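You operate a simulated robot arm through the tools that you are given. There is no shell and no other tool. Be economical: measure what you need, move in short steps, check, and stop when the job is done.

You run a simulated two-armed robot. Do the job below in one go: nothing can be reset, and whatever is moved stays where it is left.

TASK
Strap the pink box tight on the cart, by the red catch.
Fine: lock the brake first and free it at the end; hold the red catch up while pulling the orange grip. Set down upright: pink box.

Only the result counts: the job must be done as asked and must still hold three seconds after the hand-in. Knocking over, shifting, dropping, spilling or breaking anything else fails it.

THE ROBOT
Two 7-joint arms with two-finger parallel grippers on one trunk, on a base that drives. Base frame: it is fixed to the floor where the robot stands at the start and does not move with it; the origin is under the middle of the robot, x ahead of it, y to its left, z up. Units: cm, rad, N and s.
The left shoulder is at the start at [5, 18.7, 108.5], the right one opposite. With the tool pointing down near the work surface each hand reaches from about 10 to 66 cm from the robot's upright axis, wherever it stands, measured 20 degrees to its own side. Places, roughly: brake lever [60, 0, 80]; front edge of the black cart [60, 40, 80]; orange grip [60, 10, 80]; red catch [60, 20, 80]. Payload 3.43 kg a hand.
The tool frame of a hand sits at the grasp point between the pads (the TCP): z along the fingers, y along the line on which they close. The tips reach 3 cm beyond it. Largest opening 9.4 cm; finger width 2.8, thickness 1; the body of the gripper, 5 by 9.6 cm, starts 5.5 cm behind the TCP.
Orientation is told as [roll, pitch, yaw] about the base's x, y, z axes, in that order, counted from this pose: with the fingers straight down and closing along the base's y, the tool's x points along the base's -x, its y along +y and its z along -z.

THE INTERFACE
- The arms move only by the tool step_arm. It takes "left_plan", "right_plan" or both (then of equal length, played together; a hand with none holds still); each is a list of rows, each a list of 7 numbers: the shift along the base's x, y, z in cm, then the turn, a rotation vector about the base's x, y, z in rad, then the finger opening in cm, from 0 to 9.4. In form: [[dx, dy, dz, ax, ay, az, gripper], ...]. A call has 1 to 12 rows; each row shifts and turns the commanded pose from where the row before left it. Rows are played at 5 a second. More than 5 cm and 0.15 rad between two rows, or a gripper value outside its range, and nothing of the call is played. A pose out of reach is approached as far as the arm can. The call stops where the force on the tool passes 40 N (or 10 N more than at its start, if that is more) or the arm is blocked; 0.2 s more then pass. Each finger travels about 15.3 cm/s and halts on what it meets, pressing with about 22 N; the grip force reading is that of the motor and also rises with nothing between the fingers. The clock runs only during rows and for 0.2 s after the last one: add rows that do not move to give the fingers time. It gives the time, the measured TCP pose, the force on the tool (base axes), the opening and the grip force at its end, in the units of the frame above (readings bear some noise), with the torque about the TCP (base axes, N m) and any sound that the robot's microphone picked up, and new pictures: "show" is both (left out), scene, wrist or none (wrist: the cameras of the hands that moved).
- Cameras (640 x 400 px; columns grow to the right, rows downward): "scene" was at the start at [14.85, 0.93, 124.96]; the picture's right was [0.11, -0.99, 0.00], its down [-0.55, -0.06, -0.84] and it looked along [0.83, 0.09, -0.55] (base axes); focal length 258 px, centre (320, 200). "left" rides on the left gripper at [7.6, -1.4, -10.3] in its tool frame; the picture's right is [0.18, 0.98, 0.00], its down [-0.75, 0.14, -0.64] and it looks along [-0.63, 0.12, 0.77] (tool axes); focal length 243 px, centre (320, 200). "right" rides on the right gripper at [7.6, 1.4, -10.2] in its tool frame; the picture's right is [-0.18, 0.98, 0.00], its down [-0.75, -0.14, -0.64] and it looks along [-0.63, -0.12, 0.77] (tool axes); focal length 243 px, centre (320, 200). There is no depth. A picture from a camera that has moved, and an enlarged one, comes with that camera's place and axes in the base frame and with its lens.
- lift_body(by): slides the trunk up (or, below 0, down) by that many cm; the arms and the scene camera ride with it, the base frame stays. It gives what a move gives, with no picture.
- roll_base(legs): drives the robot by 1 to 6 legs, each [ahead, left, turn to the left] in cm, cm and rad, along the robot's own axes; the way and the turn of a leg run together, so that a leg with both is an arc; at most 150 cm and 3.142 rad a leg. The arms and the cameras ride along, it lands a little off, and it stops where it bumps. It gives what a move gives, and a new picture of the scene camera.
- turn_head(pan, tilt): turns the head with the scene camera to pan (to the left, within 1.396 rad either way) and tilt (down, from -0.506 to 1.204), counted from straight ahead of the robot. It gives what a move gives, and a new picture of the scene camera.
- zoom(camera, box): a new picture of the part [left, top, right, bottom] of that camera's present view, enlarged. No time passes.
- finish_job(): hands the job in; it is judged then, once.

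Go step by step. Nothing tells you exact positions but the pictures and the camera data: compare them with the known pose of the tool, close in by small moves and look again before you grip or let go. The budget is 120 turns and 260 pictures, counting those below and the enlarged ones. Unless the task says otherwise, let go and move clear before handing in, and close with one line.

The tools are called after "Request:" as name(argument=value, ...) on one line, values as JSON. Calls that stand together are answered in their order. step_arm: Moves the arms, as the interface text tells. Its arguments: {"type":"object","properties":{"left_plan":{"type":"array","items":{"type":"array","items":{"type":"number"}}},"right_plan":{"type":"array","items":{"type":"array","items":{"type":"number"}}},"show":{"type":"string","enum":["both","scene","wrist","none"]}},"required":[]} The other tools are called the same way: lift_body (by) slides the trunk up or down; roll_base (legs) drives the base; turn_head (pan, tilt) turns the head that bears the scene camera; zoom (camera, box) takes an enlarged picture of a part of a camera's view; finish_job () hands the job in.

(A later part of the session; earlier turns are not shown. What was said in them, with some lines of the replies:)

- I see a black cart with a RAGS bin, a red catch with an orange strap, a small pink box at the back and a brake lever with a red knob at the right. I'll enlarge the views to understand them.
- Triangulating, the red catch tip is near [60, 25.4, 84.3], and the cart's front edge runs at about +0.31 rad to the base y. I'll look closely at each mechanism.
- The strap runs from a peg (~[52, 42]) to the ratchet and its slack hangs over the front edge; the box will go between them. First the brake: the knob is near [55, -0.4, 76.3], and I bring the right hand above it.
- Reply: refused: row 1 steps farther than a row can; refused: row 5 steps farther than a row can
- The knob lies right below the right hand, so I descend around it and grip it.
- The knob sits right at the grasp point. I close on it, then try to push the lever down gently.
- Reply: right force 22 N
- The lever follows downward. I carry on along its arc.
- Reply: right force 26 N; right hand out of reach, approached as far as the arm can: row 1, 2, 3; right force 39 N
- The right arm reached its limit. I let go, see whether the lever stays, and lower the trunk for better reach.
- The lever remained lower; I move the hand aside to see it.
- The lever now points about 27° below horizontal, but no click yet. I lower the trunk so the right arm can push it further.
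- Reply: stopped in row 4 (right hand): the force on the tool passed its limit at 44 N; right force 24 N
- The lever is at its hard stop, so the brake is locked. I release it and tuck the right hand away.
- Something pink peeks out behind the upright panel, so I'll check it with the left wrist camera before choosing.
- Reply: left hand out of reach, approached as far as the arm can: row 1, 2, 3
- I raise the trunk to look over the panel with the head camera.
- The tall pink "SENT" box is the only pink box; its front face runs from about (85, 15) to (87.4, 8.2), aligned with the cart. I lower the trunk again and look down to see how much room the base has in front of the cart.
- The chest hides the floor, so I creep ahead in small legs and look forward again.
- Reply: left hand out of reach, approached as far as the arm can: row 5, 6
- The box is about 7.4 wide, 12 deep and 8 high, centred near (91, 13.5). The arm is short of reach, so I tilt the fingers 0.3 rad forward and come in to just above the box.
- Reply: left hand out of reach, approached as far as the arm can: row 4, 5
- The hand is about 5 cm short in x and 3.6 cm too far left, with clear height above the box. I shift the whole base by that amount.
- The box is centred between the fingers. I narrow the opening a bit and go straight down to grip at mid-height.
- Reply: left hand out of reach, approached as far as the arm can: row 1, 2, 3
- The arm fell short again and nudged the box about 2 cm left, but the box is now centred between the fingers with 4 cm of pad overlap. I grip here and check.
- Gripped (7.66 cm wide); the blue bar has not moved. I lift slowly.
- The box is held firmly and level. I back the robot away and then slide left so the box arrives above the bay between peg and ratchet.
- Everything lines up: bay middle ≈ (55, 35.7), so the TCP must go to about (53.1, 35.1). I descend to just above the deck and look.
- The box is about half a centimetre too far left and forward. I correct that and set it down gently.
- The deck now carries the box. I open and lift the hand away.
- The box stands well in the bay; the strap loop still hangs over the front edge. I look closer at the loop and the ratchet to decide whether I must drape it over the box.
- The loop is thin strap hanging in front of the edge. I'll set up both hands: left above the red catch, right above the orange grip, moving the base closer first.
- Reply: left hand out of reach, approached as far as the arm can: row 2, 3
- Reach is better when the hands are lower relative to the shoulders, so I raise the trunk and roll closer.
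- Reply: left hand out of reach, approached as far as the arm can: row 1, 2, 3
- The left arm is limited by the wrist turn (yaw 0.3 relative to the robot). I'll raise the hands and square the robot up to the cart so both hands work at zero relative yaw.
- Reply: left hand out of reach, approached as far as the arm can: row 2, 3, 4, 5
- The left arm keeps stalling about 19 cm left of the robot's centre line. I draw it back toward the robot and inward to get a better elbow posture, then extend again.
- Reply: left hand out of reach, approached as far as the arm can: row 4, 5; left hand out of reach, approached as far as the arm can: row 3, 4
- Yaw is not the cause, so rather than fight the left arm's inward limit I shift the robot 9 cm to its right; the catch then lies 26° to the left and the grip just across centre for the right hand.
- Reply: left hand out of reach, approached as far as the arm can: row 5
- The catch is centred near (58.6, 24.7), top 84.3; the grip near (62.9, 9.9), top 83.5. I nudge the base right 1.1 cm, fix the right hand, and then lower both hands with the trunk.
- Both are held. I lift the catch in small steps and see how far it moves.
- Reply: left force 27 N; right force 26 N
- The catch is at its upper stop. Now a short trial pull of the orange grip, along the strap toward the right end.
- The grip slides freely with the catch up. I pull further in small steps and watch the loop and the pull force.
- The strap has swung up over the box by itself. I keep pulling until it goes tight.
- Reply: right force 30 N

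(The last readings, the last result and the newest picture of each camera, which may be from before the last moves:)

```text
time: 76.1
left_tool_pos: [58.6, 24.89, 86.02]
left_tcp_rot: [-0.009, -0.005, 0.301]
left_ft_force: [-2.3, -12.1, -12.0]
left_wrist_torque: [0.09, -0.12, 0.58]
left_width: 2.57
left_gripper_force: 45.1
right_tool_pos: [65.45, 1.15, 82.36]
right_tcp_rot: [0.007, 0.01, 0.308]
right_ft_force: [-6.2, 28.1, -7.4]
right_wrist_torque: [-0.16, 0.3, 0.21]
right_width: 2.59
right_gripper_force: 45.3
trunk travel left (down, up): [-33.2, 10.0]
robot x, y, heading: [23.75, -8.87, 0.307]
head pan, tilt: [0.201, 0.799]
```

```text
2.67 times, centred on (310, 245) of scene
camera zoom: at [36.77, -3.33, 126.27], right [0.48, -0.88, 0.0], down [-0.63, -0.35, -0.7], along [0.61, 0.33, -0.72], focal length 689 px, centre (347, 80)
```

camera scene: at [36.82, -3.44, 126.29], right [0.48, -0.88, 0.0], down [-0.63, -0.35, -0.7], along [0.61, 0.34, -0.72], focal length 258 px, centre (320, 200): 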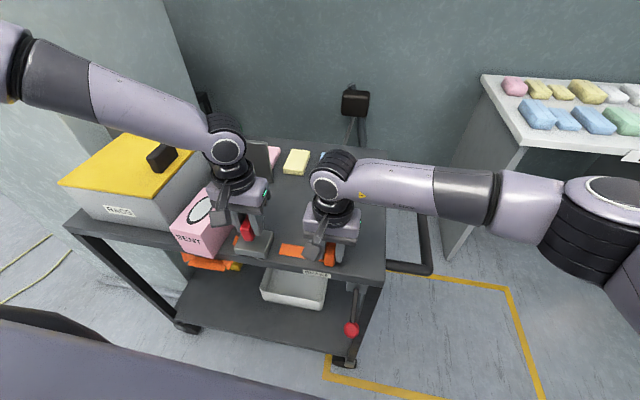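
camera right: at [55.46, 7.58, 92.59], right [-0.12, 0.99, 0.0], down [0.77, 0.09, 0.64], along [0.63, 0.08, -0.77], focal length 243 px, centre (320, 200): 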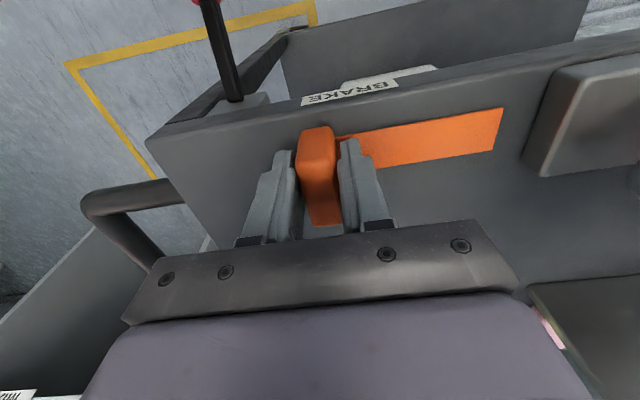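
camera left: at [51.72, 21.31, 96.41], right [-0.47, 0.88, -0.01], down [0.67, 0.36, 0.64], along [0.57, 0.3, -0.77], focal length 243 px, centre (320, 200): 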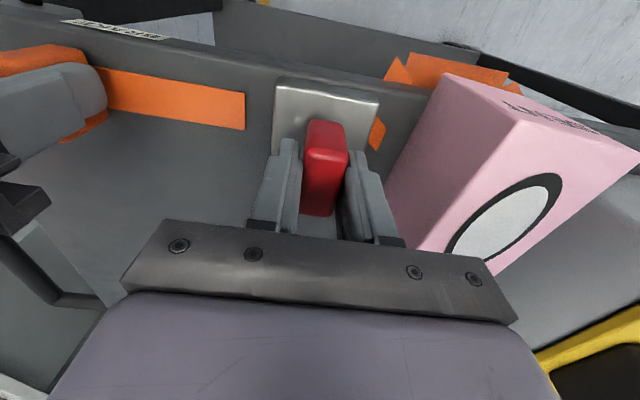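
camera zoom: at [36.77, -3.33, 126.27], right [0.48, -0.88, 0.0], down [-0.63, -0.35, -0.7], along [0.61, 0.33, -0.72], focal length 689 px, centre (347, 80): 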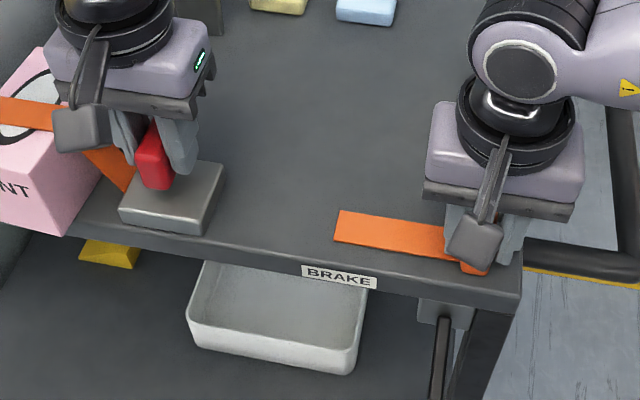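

The strap is taut: 28 N pull with no further movement. Keeping the tension, I let the catch down to lock.

Request:
step_arm(right_plan=[[0.03, -0.1, 0, 0, 0, 0, 1], [0, 0, 0, 0, 0, 0, 1], [0, 0, 0, 0, 0, 0, 1], [0, 0, 0, 0, 0, 0, 1], [0, 0, 0, 0, 0, 0, 1], [0, 0, 0, 0, 0, 0, 1]], left_plan=[[0, 0, 0, 0, 0, 0, 1], [0, 0, -0.7, 0, 0, 0, 1], [0, 0, -0.7, 0, 0, 0, 1], [0, 0, -0.6, 0, 0, 0, 1], [0, 0, 0, 0, 0, 0, 1], [0, 0, 0, 0, 0, 0, 1]], show="wrist")

```text
time: 77.5
left_tool_pos: [58.62, 24.82, 84.13]
left_tcp_rot: [-0.006, -0.006, 0.301]
left_ft_force: [-2.3, -18.2, -1.2]
left_wrist_torque: [-0.01, 0.05, 0.52]
left_width: 2.56
left_gripper_force: 45.1
right_tool_pos: [65.51, 1.08, 82.37]
right_tcp_rot: [0.009, 0.005, 0.309]
right_ft_force: [-11.0, 32.9, -14.5]
right_wrist_torque: [-0.12, 0.23, 0.22]
right_width: 2.57
right_gripper_force: 44.5
trunk travel left (down, up): [-33.2, 10.0]
robot x, y, heading: [23.65, -9.24, 0.306]
head pan, tilt: [0.201, 0.799]
camera right: at [57.93, -0.11, 92.58], right [-0.12, 0.99, 0.01], down [0.77, 0.09, 0.64], along [0.63, 0.09, -0.77], focal length 243 px, centre (320, 200)
camera left: at [51.7, 21.31, 94.41], right [-0.47, 0.88, -0.01], down [0.67, 0.36, 0.64], along [0.57, 0.3, -0.76], focal length 243 px, centre (320, 200)
```

right: 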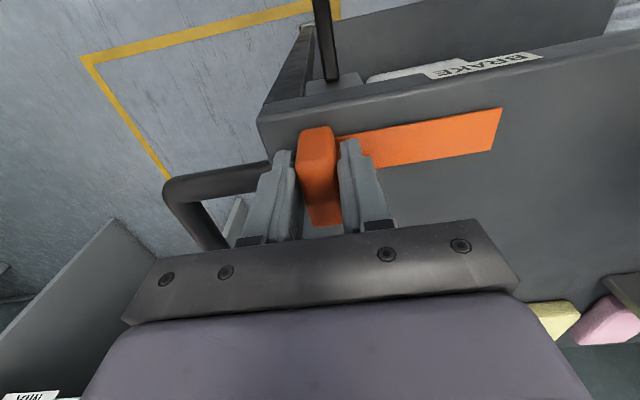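
left: 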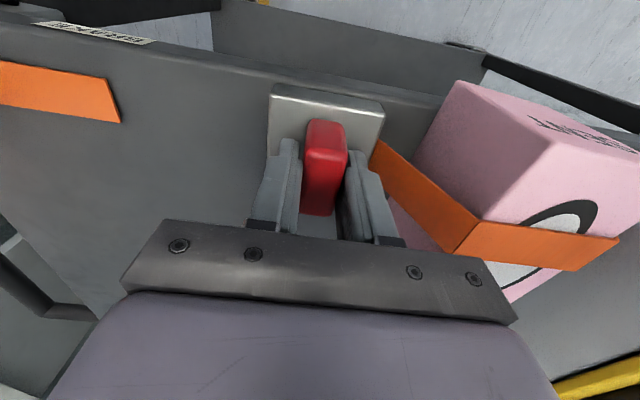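

The catch is down. I release the left hand from the catch first, then ease and release the grip.

Request:
step_arm(left_plan=[[0, 0, 0, 0, 0, 0, 5], [0, 0, 0, 0, 0, 0, 5], [0, 0, 0, 0, 0, 0, 5], [0, 0, 0, 0, 0, 0, 5], [0, 0, 0, 0, 0, 0, 5]], right_plan=[[0, 0, 0, 0, 0, 0, 1], [0, 0, 0, 0, 0, 0, 1], [-0.06, 0.2, 0, 0, 0, 0, 1], [-0.06, 0.2, 0, 0, 0, 0, 1], [0, 0, 0, 0, 0, 0, 1]], show="none")

```text
time: 78.7
left_tool_pos: [58.63, 24.96, 84.13]
left_tcp_rot: [-0.006, -0.007, 0.302]
left_ft_force: [0.1, -0.1, 1.0]
left_wrist_torque: [0.0, 0.04, -0.01]
left_width: 4.99
left_gripper_force: 0.1
right_tool_pos: [65.4, 1.11, 82.43]
right_tcp_rot: [0.0, 0.007, 0.305]
right_ft_force: [-16.7, 11.9, -11.2]
right_wrist_torque: [0.23, -0.58, 0.48]
right_width: 2.57
right_gripper_force: 45.0
trunk travel left (down, up): [-33.2, 10.0]
robot x, y, heading: [23.89, -8.93, 0.303]
head pan, tilt: [0.201, 0.799]
```

The grip stays put, so the catch is holding. I release the grip and raise both hands with the trunk.

Request:
step_arm(right_plan=[[0, 0, 0, 0, 0, 0, 5], [0, 0, 0, 0, 0, 0, 5]], show="none")

Request:
lift_body(by=9.5)

Request:
step_arm(left_plan=[[-3, -1, 2, 0, 0, 0, 5], [-3, -1, 2, 0, 0, 0, 5], [-4, -1, 2, 0, 0, 0, 5], [-4, -1, 1, 0, 0, 0, 5]])

Request:
zoom(camera="scene", box=[150, 180, 400, 330])

```text
time: 79.3
left_tool_pos: [58.74, 24.8, 84.21]
left_tcp_rot: [-0.004, -0.005, 0.303]
left_ft_force: [0.9, 0.2, -0.2]
left_wrist_torque: [0.02, -0.01, 0.0]
left_width: 5.02
left_gripper_force: 0.0
right_tool_pos: [65.61, 1.04, 82.57]
right_tcp_rot: [0.0, 0.006, 0.302]
right_ft_force: [-0.7, 0.6, 0.7]
right_wrist_torque: [0.01, 0.01, -0.01]
right_width: 4.98
right_gripper_force: 0.1
trunk travel left (down, up): [-33.2, 10.0]
robot x, y, heading: [23.72, -9.07, 0.3]
head pan, tilt: [0.201, 0.799]
```

```text
time: 80.6
left_tool_pos: [58.67, 24.89, 93.71]
left_tcp_rot: [-0.005, -0.005, 0.301]
left_ft_force: [0.1, -0.3, -0.4]
left_wrist_torque: [0.05, 0.01, 0.0]
left_width: 4.99
left_gripper_force: 0.1
right_tool_pos: [65.55, 1.04, 92.06]
right_tcp_rot: [-0.001, 0.007, 0.306]
right_ft_force: [-1.2, -0.7, 0.2]
right_wrist_torque: [0.01, 0.02, 0.0]
right_width: 4.99
right_gripper_force: 0.1
trunk travel left (down, up): [-42.7, 0.5]
robot x, y, heading: [24.17, -9.16, 0.302]
head pan, tilt: [0.201, 0.799]
```

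```text
time: 81.6
left_tool_pos: [44.61, 20.77, 100.82]
left_tcp_rot: [-0.005, -0.005, 0.305]
left_ft_force: [0.2, -0.1, 0.9]
left_wrist_torque: [0.01, -0.01, -0.03]
left_width: 5.03
left_gripper_force: 0.1
right_tool_pos: [65.55, 1.13, 92.16]
right_tcp_rot: [0.0, 0.005, 0.307]
right_ft_force: [-0.1, 0.5, -0.6]
right_wrist_torque: [0.03, 0.0, -0.04]
right_width: 5.02
right_gripper_force: 0.1
trunk travel left (down, up): [-42.7, 0.5]
robot x, y, heading: [24.19, -9.01, 0.3]
head pan, tilt: [0.201, 0.799]
camera scene: at [36.69, -3.56, 135.8], right [0.48, -0.88, 0.0], down [-0.63, -0.35, -0.7], along [0.61, 0.34, -0.72], focal length 258 px, centre (320, 200)
camera left: at [37.69, 17.16, 111.01], right [-0.47, 0.88, -0.01], down [0.67, 0.36, 0.65], along [0.57, 0.3, -0.76], focal length 243 px, centre (320, 200)
```

scene: 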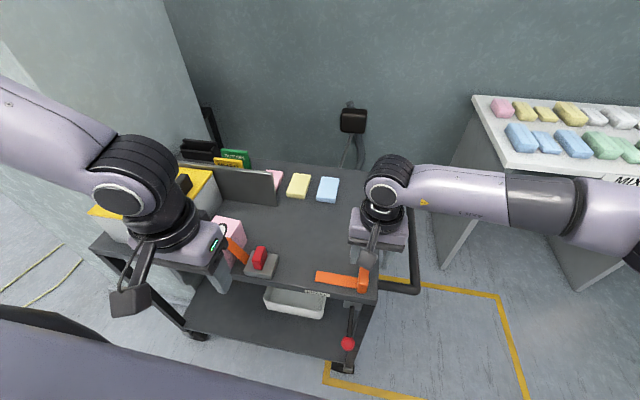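
left: 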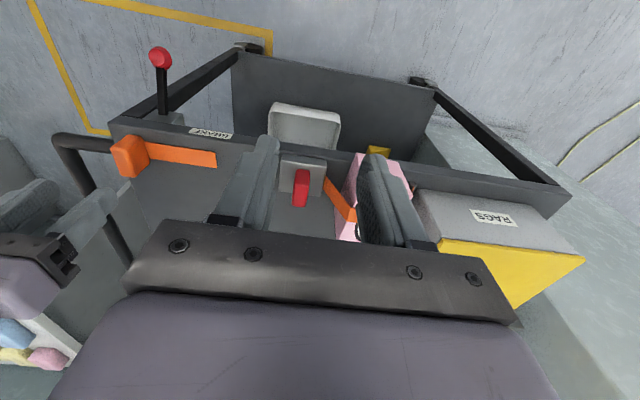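

```text
2.56 times, centred on (275, 255) of scene
camera zoom: at [36.69, -3.56, 135.8], right [0.48, -0.88, 0.0], down [-0.63, -0.35, -0.7], along [0.61, 0.34, -0.72], focal length 662 px, centre (435, 59)
```

zoom: 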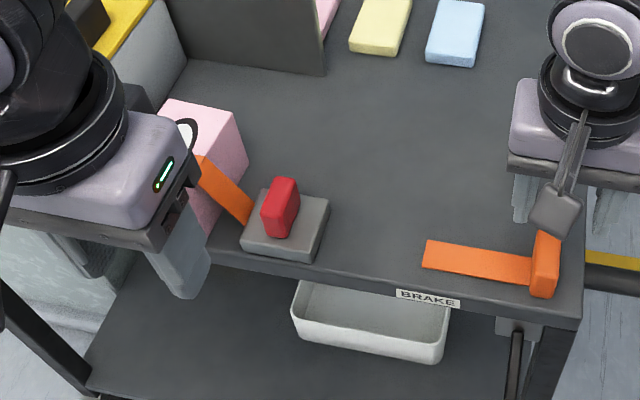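

The strap holds and the grip is locked. Now for the brake: I back the robot off and place the right hand above the knob.

Request:
roll_base(legs=[[-15.7, 0, 0], [0, 9, 0]])

Request:
step_arm(right_plan=[[2.4, -1.9, 0, 0, 0, 0, 6], [2.4, -1.9, 0, 0, 0, 0, 6], [2.4, -1.9, 0, 0, 0, 0, 6], [0, 0, 0, 0, 0, 0, 6]])

```text
time: 84.1
left_tool_pos: [27.08, 24.78, 100.68]
left_tcp_rot: [-0.007, -0.005, 0.302]
left_ft_force: [0.4, -0.4, 0.4]
left_wrist_torque: [-0.01, 0.01, 0.05]
left_width: 5.01
left_gripper_force: 0.0
right_tool_pos: [48.1, 4.94, 91.98]
right_tcp_rot: [0.0, 0.007, 0.304]
right_ft_force: [0.1, -0.6, -0.1]
right_wrist_torque: [0.01, 0.0, 0.02]
right_width: 5.01
right_gripper_force: 0.1
trunk travel left (down, up): [-42.7, 0.5]
robot x, y, heading: [6.65, -5.24, 0.296]
head pan, tilt: [0.201, 0.799]
camera scene: at [19.16, 0.39, 135.8], right [0.48, -0.88, 0.0], down [-0.63, -0.35, -0.7], along [0.61, 0.34, -0.72], focal length 258 px, centre (320, 200)
```

scene: 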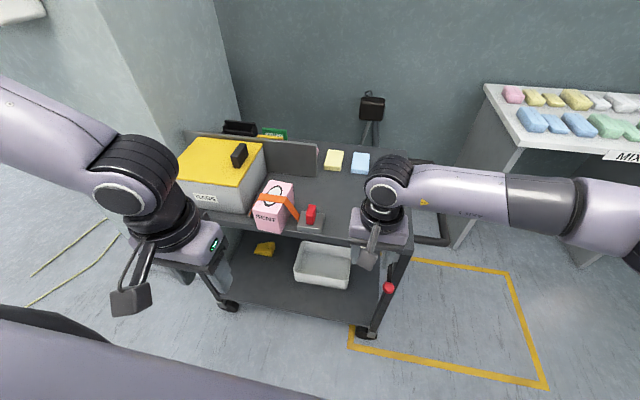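

```text
time: 85.1
left_tool_pos: [27.22, 24.67, 100.86]
left_tcp_rot: [-0.005, -0.005, 0.301]
left_ft_force: [0.2, -0.2, 0.1]
left_wrist_torque: [0.03, -0.04, 0.01]
left_width: 4.99
left_gripper_force: 0.0
right_tool_pos: [55.27, -0.73, 92.08]
right_tcp_rot: [0.0, 0.006, 0.303]
right_ft_force: [0.8, -0.4, 0.8]
right_wrist_torque: [-0.02, -0.02, -0.01]
right_width: 6.0
right_gripper_force: 0.1
trunk travel left (down, up): [-42.7, 0.5]
robot x, y, heading: [6.35, -4.77, 0.303]
head pan, tilt: [0.201, 0.799]
camera scene: at [19.16, 0.37, 135.8], right [0.48, -0.88, 0.0], down [-0.63, -0.34, -0.7], along [0.61, 0.34, -0.72], focal length 258 px, centre (320, 200)
camera right: at [47.69, -1.86, 102.12], right [-0.12, 0.99, 0.0], down [0.77, 0.09, 0.64], along [0.63, 0.07, -0.77], focal length 243 px, centre (320, 200)
```

scene: 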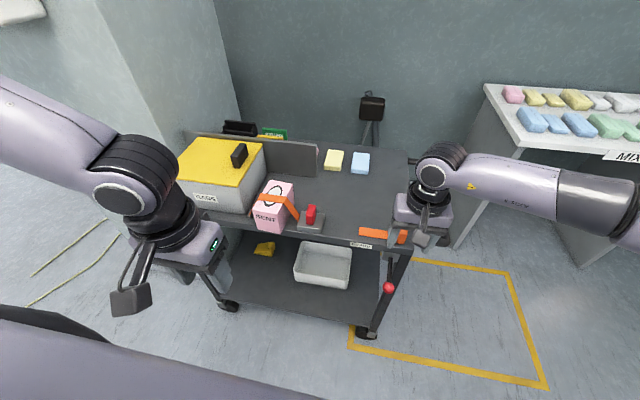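
right: 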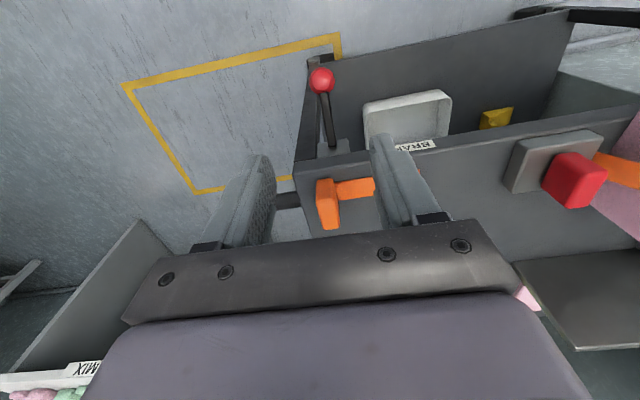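

Request:
lift_body(by=-18)

Request:
step_arm(right_plan=[[0, 0, 0, 0, 0, 0, 6]], show="wrist")

Request:
zoom(camera="scene", box=[220, 100, 440, 260])

```text
time: 87.1
left_tool_pos: [27.21, 24.66, 82.64]
left_tcp_rot: [-0.005, -0.004, 0.302]
left_ft_force: [1.0, 0.6, 0.2]
left_wrist_torque: [0.0, 0.02, 0.01]
left_width: 4.99
left_gripper_force: 0.2
right_tool_pos: [55.24, -0.87, 74.09]
right_tcp_rot: [0.0, 0.006, 0.303]
right_ft_force: [-0.6, -0.5, 0.6]
right_wrist_torque: [-0.03, -0.01, 0.0]
right_width: 5.99
right_gripper_force: 0.1
trunk travel left (down, up): [-24.7, 18.5]
robot x, y, heading: [6.33, -4.83, 0.298]
head pan, tilt: [0.201, 0.799]
```

```text
time: 87.5
left_tool_pos: [27.22, 24.71, 82.63]
left_tcp_rot: [-0.006, -0.006, 0.302]
left_ft_force: [0.2, -0.2, 0.3]
left_wrist_torque: [0.0, -0.01, 0.02]
left_width: 5.01
left_gripper_force: 0.1
right_tool_pos: [55.27, -0.74, 74.11]
right_tcp_rot: [0.0, 0.007, 0.304]
right_ft_force: [0.0, 0.9, 0.1]
right_wrist_torque: [-0.01, 0.0, 0.0]
right_width: 5.98
right_gripper_force: 0.0
trunk travel left (down, up): [-24.7, 18.5]
robot x, y, heading: [6.45, -4.93, 0.307]
head pan, tilt: [0.201, 0.799]
camera right: at [47.67, -1.85, 84.12], right [-0.12, 0.99, 0.0], down [0.77, 0.09, 0.64], along [0.63, 0.07, -0.77], focal length 243 px, centre (320, 200)
```

right: 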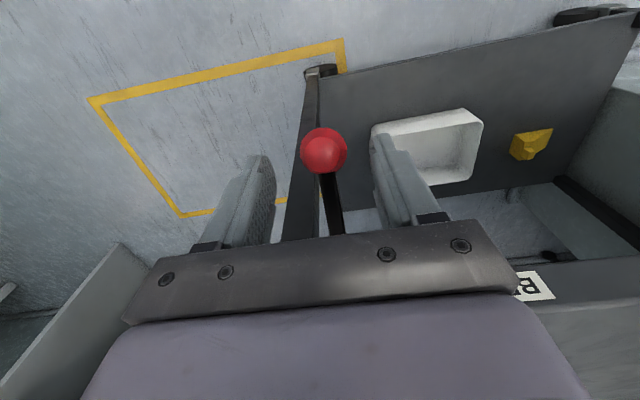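

```text
2.50 times, centred on (330, 180) of scene
camera zoom: at [19.17, 0.35, 117.8], right [0.48, -0.88, 0.0], down [-0.63, -0.34, -0.7], along [0.61, 0.34, -0.72], focal length 646 px, centre (295, 250)
```

zoom: 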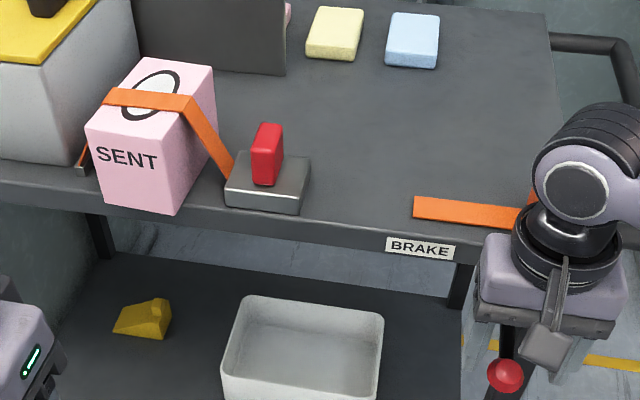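

The strap lies over the pink box, taut. I go down onto the knob, grip it and raise the lever back.

Request:
step_arm(right_plan=[[0, 0, -2.2, 0, 0, 0, 6], [0, 0, -2.2, 0, 0, 0, 6], [0, 0, 0, 0, 0, 0, 2], [0, 0, 0, 0, 0, 0, 2], [-0.2, -0.05, 1, 0, 0, 0, 2], [-0.1, 0, 1, 0, 0, 0, 2], [0, 0, 1, 0, 0, 0, 2]], show="wrist")

```text
time: 89.1
left_tool_pos: [27.23, 24.67, 82.61]
left_tcp_rot: [-0.004, -0.004, 0.301]
left_ft_force: [-0.4, 0.8, 0.0]
left_wrist_torque: [0.02, 0.04, -0.03]
left_width: 5.03
left_gripper_force: 0.1
right_tool_pos: [54.83, -1.0, 72.34]
right_tcp_rot: [-0.005, 0.013, 0.302]
right_ft_force: [-10.2, -0.3, -14.5]
right_wrist_torque: [-0.41, 1.08, 0.06]
right_width: 3.1
right_gripper_force: 44.6
trunk travel left (down, up): [-24.7, 18.5]
robot x, y, heading: [6.4, -5.07, 0.298]
head pan, tilt: [0.201, 0.799]
camera right: at [47.3, -2.03, 82.59], right [-0.12, 0.99, -0.01], down [0.77, 0.1, 0.63], along [0.63, 0.07, -0.77], focal length 243 px, centre (320, 200)
```

right: 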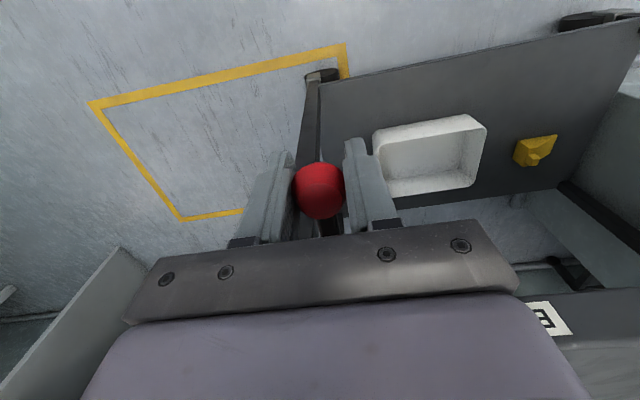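

Request:
step_arm(right_plan=[[-0.1, 0.1, 1, 0, 0, 0, 2], [0.1, 0.05, 1, 0, 0, 0, 2], [0.2, 0.1, 1, 0, 0, 0, 2], [0.2, 0.1, 0.7, 0, 0, 0, 2], [0, 0, 0, 0, 0, 0, 2]], show="none")

```text
time: 90.3
left_tool_pos: [27.17, 24.65, 82.77]
left_tcp_rot: [-0.004, -0.006, 0.303]
left_ft_force: [-0.3, 0.1, -0.3]
left_wrist_torque: [0.0, 0.03, 0.03]
left_width: 4.98
left_gripper_force: 0.1
right_tool_pos: [55.48, -0.53, 76.24]
right_tcp_rot: [-0.001, 0.009, 0.303]
right_ft_force: [-5.8, -7.4, -12.7]
right_wrist_torque: [-0.46, 1.24, -0.03]
right_width: 3.13
right_gripper_force: 45.2
trunk travel left (down, up): [-24.7, 18.5]
robot x, y, heading: [6.58, -5.16, 0.3]
head pan, tilt: [0.201, 0.799]
```

Nearly at the original height; I push on gently until the upper stop.

Request:
step_arm(right_plan=[[0.2, 0.06, 0.4, 0, 0, 0, 2], [0.2, 0.06, 0.4, 0, 0, 0, 2], [0, 0, 0, 0, 0, 0, 2]], show="none")

```text
time: 91.1
left_tool_pos: [27.16, 24.59, 82.78]
left_tcp_rot: [-0.004, -0.005, 0.301]
left_ft_force: [-0.5, -0.1, -0.1]
left_wrist_torque: [0.01, -0.05, 0.03]
left_width: 4.98
left_gripper_force: 0.1
right_tool_pos: [55.53, -0.48, 76.65]
right_tcp_rot: [-0.002, 0.015, 0.308]
right_ft_force: [-15.3, -6.1, -26.9]
right_wrist_torque: [0.03, 0.29, -0.05]
right_width: 3.14
right_gripper_force: 45.0
trunk travel left (down, up): [-24.7, 18.5]
robot x, y, heading: [6.53, -5.25, 0.308]
head pan, tilt: [0.201, 0.799]
```

The lever is at its upper stop, so the brake is free. I release and retreat away from the cart.

Request:
step_arm(right_plan=[[-0.1, 0, -0.2, 0, 0, 0, 2], [0, 0, 0, 0, 0, 0, 6], [0, 0, 0, 0, 0, 0, 6], [-3, -0.9, 0, 0, 0, 0, 6], [-4, -1.2, 0, 0, 0, 0, 6], [-4, -1.2, 0, 0, 0, 0, 6]], show="none")

Request:
roll_base(legs=[[-8, 0, 0]])

Request:
zoom(camera="scene", box=[200, 80, 460, 280])

```text
time: 92.5
left_tool_pos: [27.17, 24.56, 82.83]
left_tcp_rot: [-0.006, -0.006, 0.303]
left_ft_force: [-0.1, -0.6, 0.0]
left_wrist_torque: [0.01, 0.01, 0.02]
left_width: 5.02
left_gripper_force: 0.0
right_tool_pos: [44.68, -3.57, 76.97]
right_tcp_rot: [-0.001, 0.005, 0.303]
right_ft_force: [0.4, -0.3, 0.2]
right_wrist_torque: [0.0, 0.02, -0.01]
right_width: 5.97
right_gripper_force: 0.1
trunk travel left (down, up): [-24.7, 18.5]
robot x, y, heading: [6.22, -5.77, 0.302]
head pan, tilt: [0.201, 0.799]
```

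```text
time: 93.5
left_tool_pos: [19.63, 22.4, 82.68]
left_tcp_rot: [-0.006, -0.006, 0.303]
left_ft_force: [0.2, 0.0, 0.3]
left_wrist_torque: [0.03, 0.03, -0.04]
left_width: 4.98
left_gripper_force: 0.0
right_tool_pos: [37.13, -5.92, 76.93]
right_tcp_rot: [0.0, 0.005, 0.305]
right_ft_force: [-0.2, -0.4, 0.3]
right_wrist_torque: [-0.02, 0.0, 0.0]
right_width: 6.03
right_gripper_force: 0.0
trunk travel left (down, up): [-24.7, 18.5]
robot x, y, heading: [-1.34, -7.91, 0.303]
head pan, tilt: [0.201, 0.799]
camera scene: at [11.58, -2.0, 117.8], right [0.48, -0.88, 0.0], down [-0.63, -0.35, -0.7], along [0.61, 0.34, -0.72], focal length 258 px, centre (320, 200)
```

scene: 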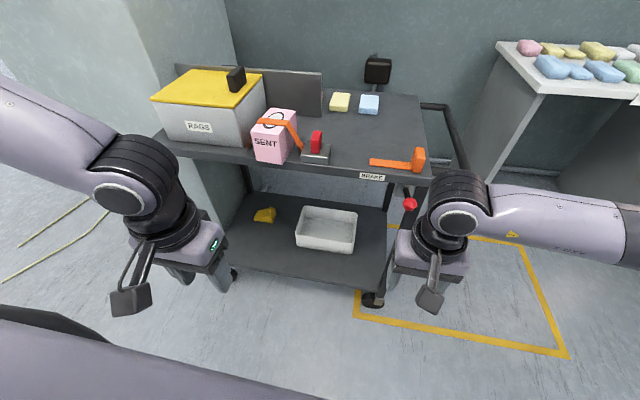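

```text
2.00 times, centred on (330, 180) of scene
camera zoom: at [11.58, -2.0, 117.8], right [0.48, -0.88, 0.0], down [-0.63, -0.35, -0.7], along [0.61, 0.34, -0.72], focal length 517 px, centre (300, 240)
```

zoom: 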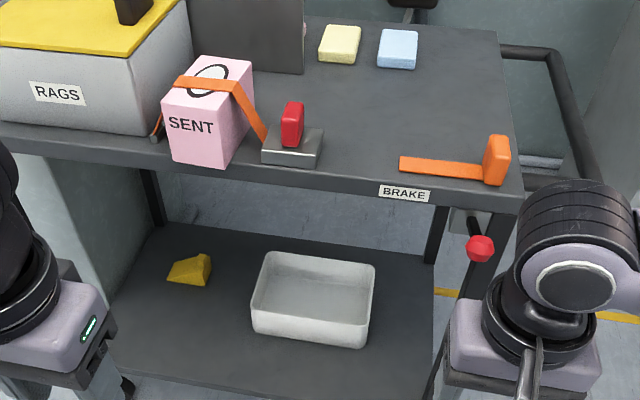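

The box is upright under the taut strap, the catch is down and the brake lever is back up. Both hands are clear, so I hand in.

Request:
finish_job()

```text
The job is handed in.
```

The pink box is strapped tight on the cart, with the red catch down and holding, the brake freed again, and both hands clear. While gripping the box I nudged it about 2 cm towards the blue bar. The blue bar did not visibly move.
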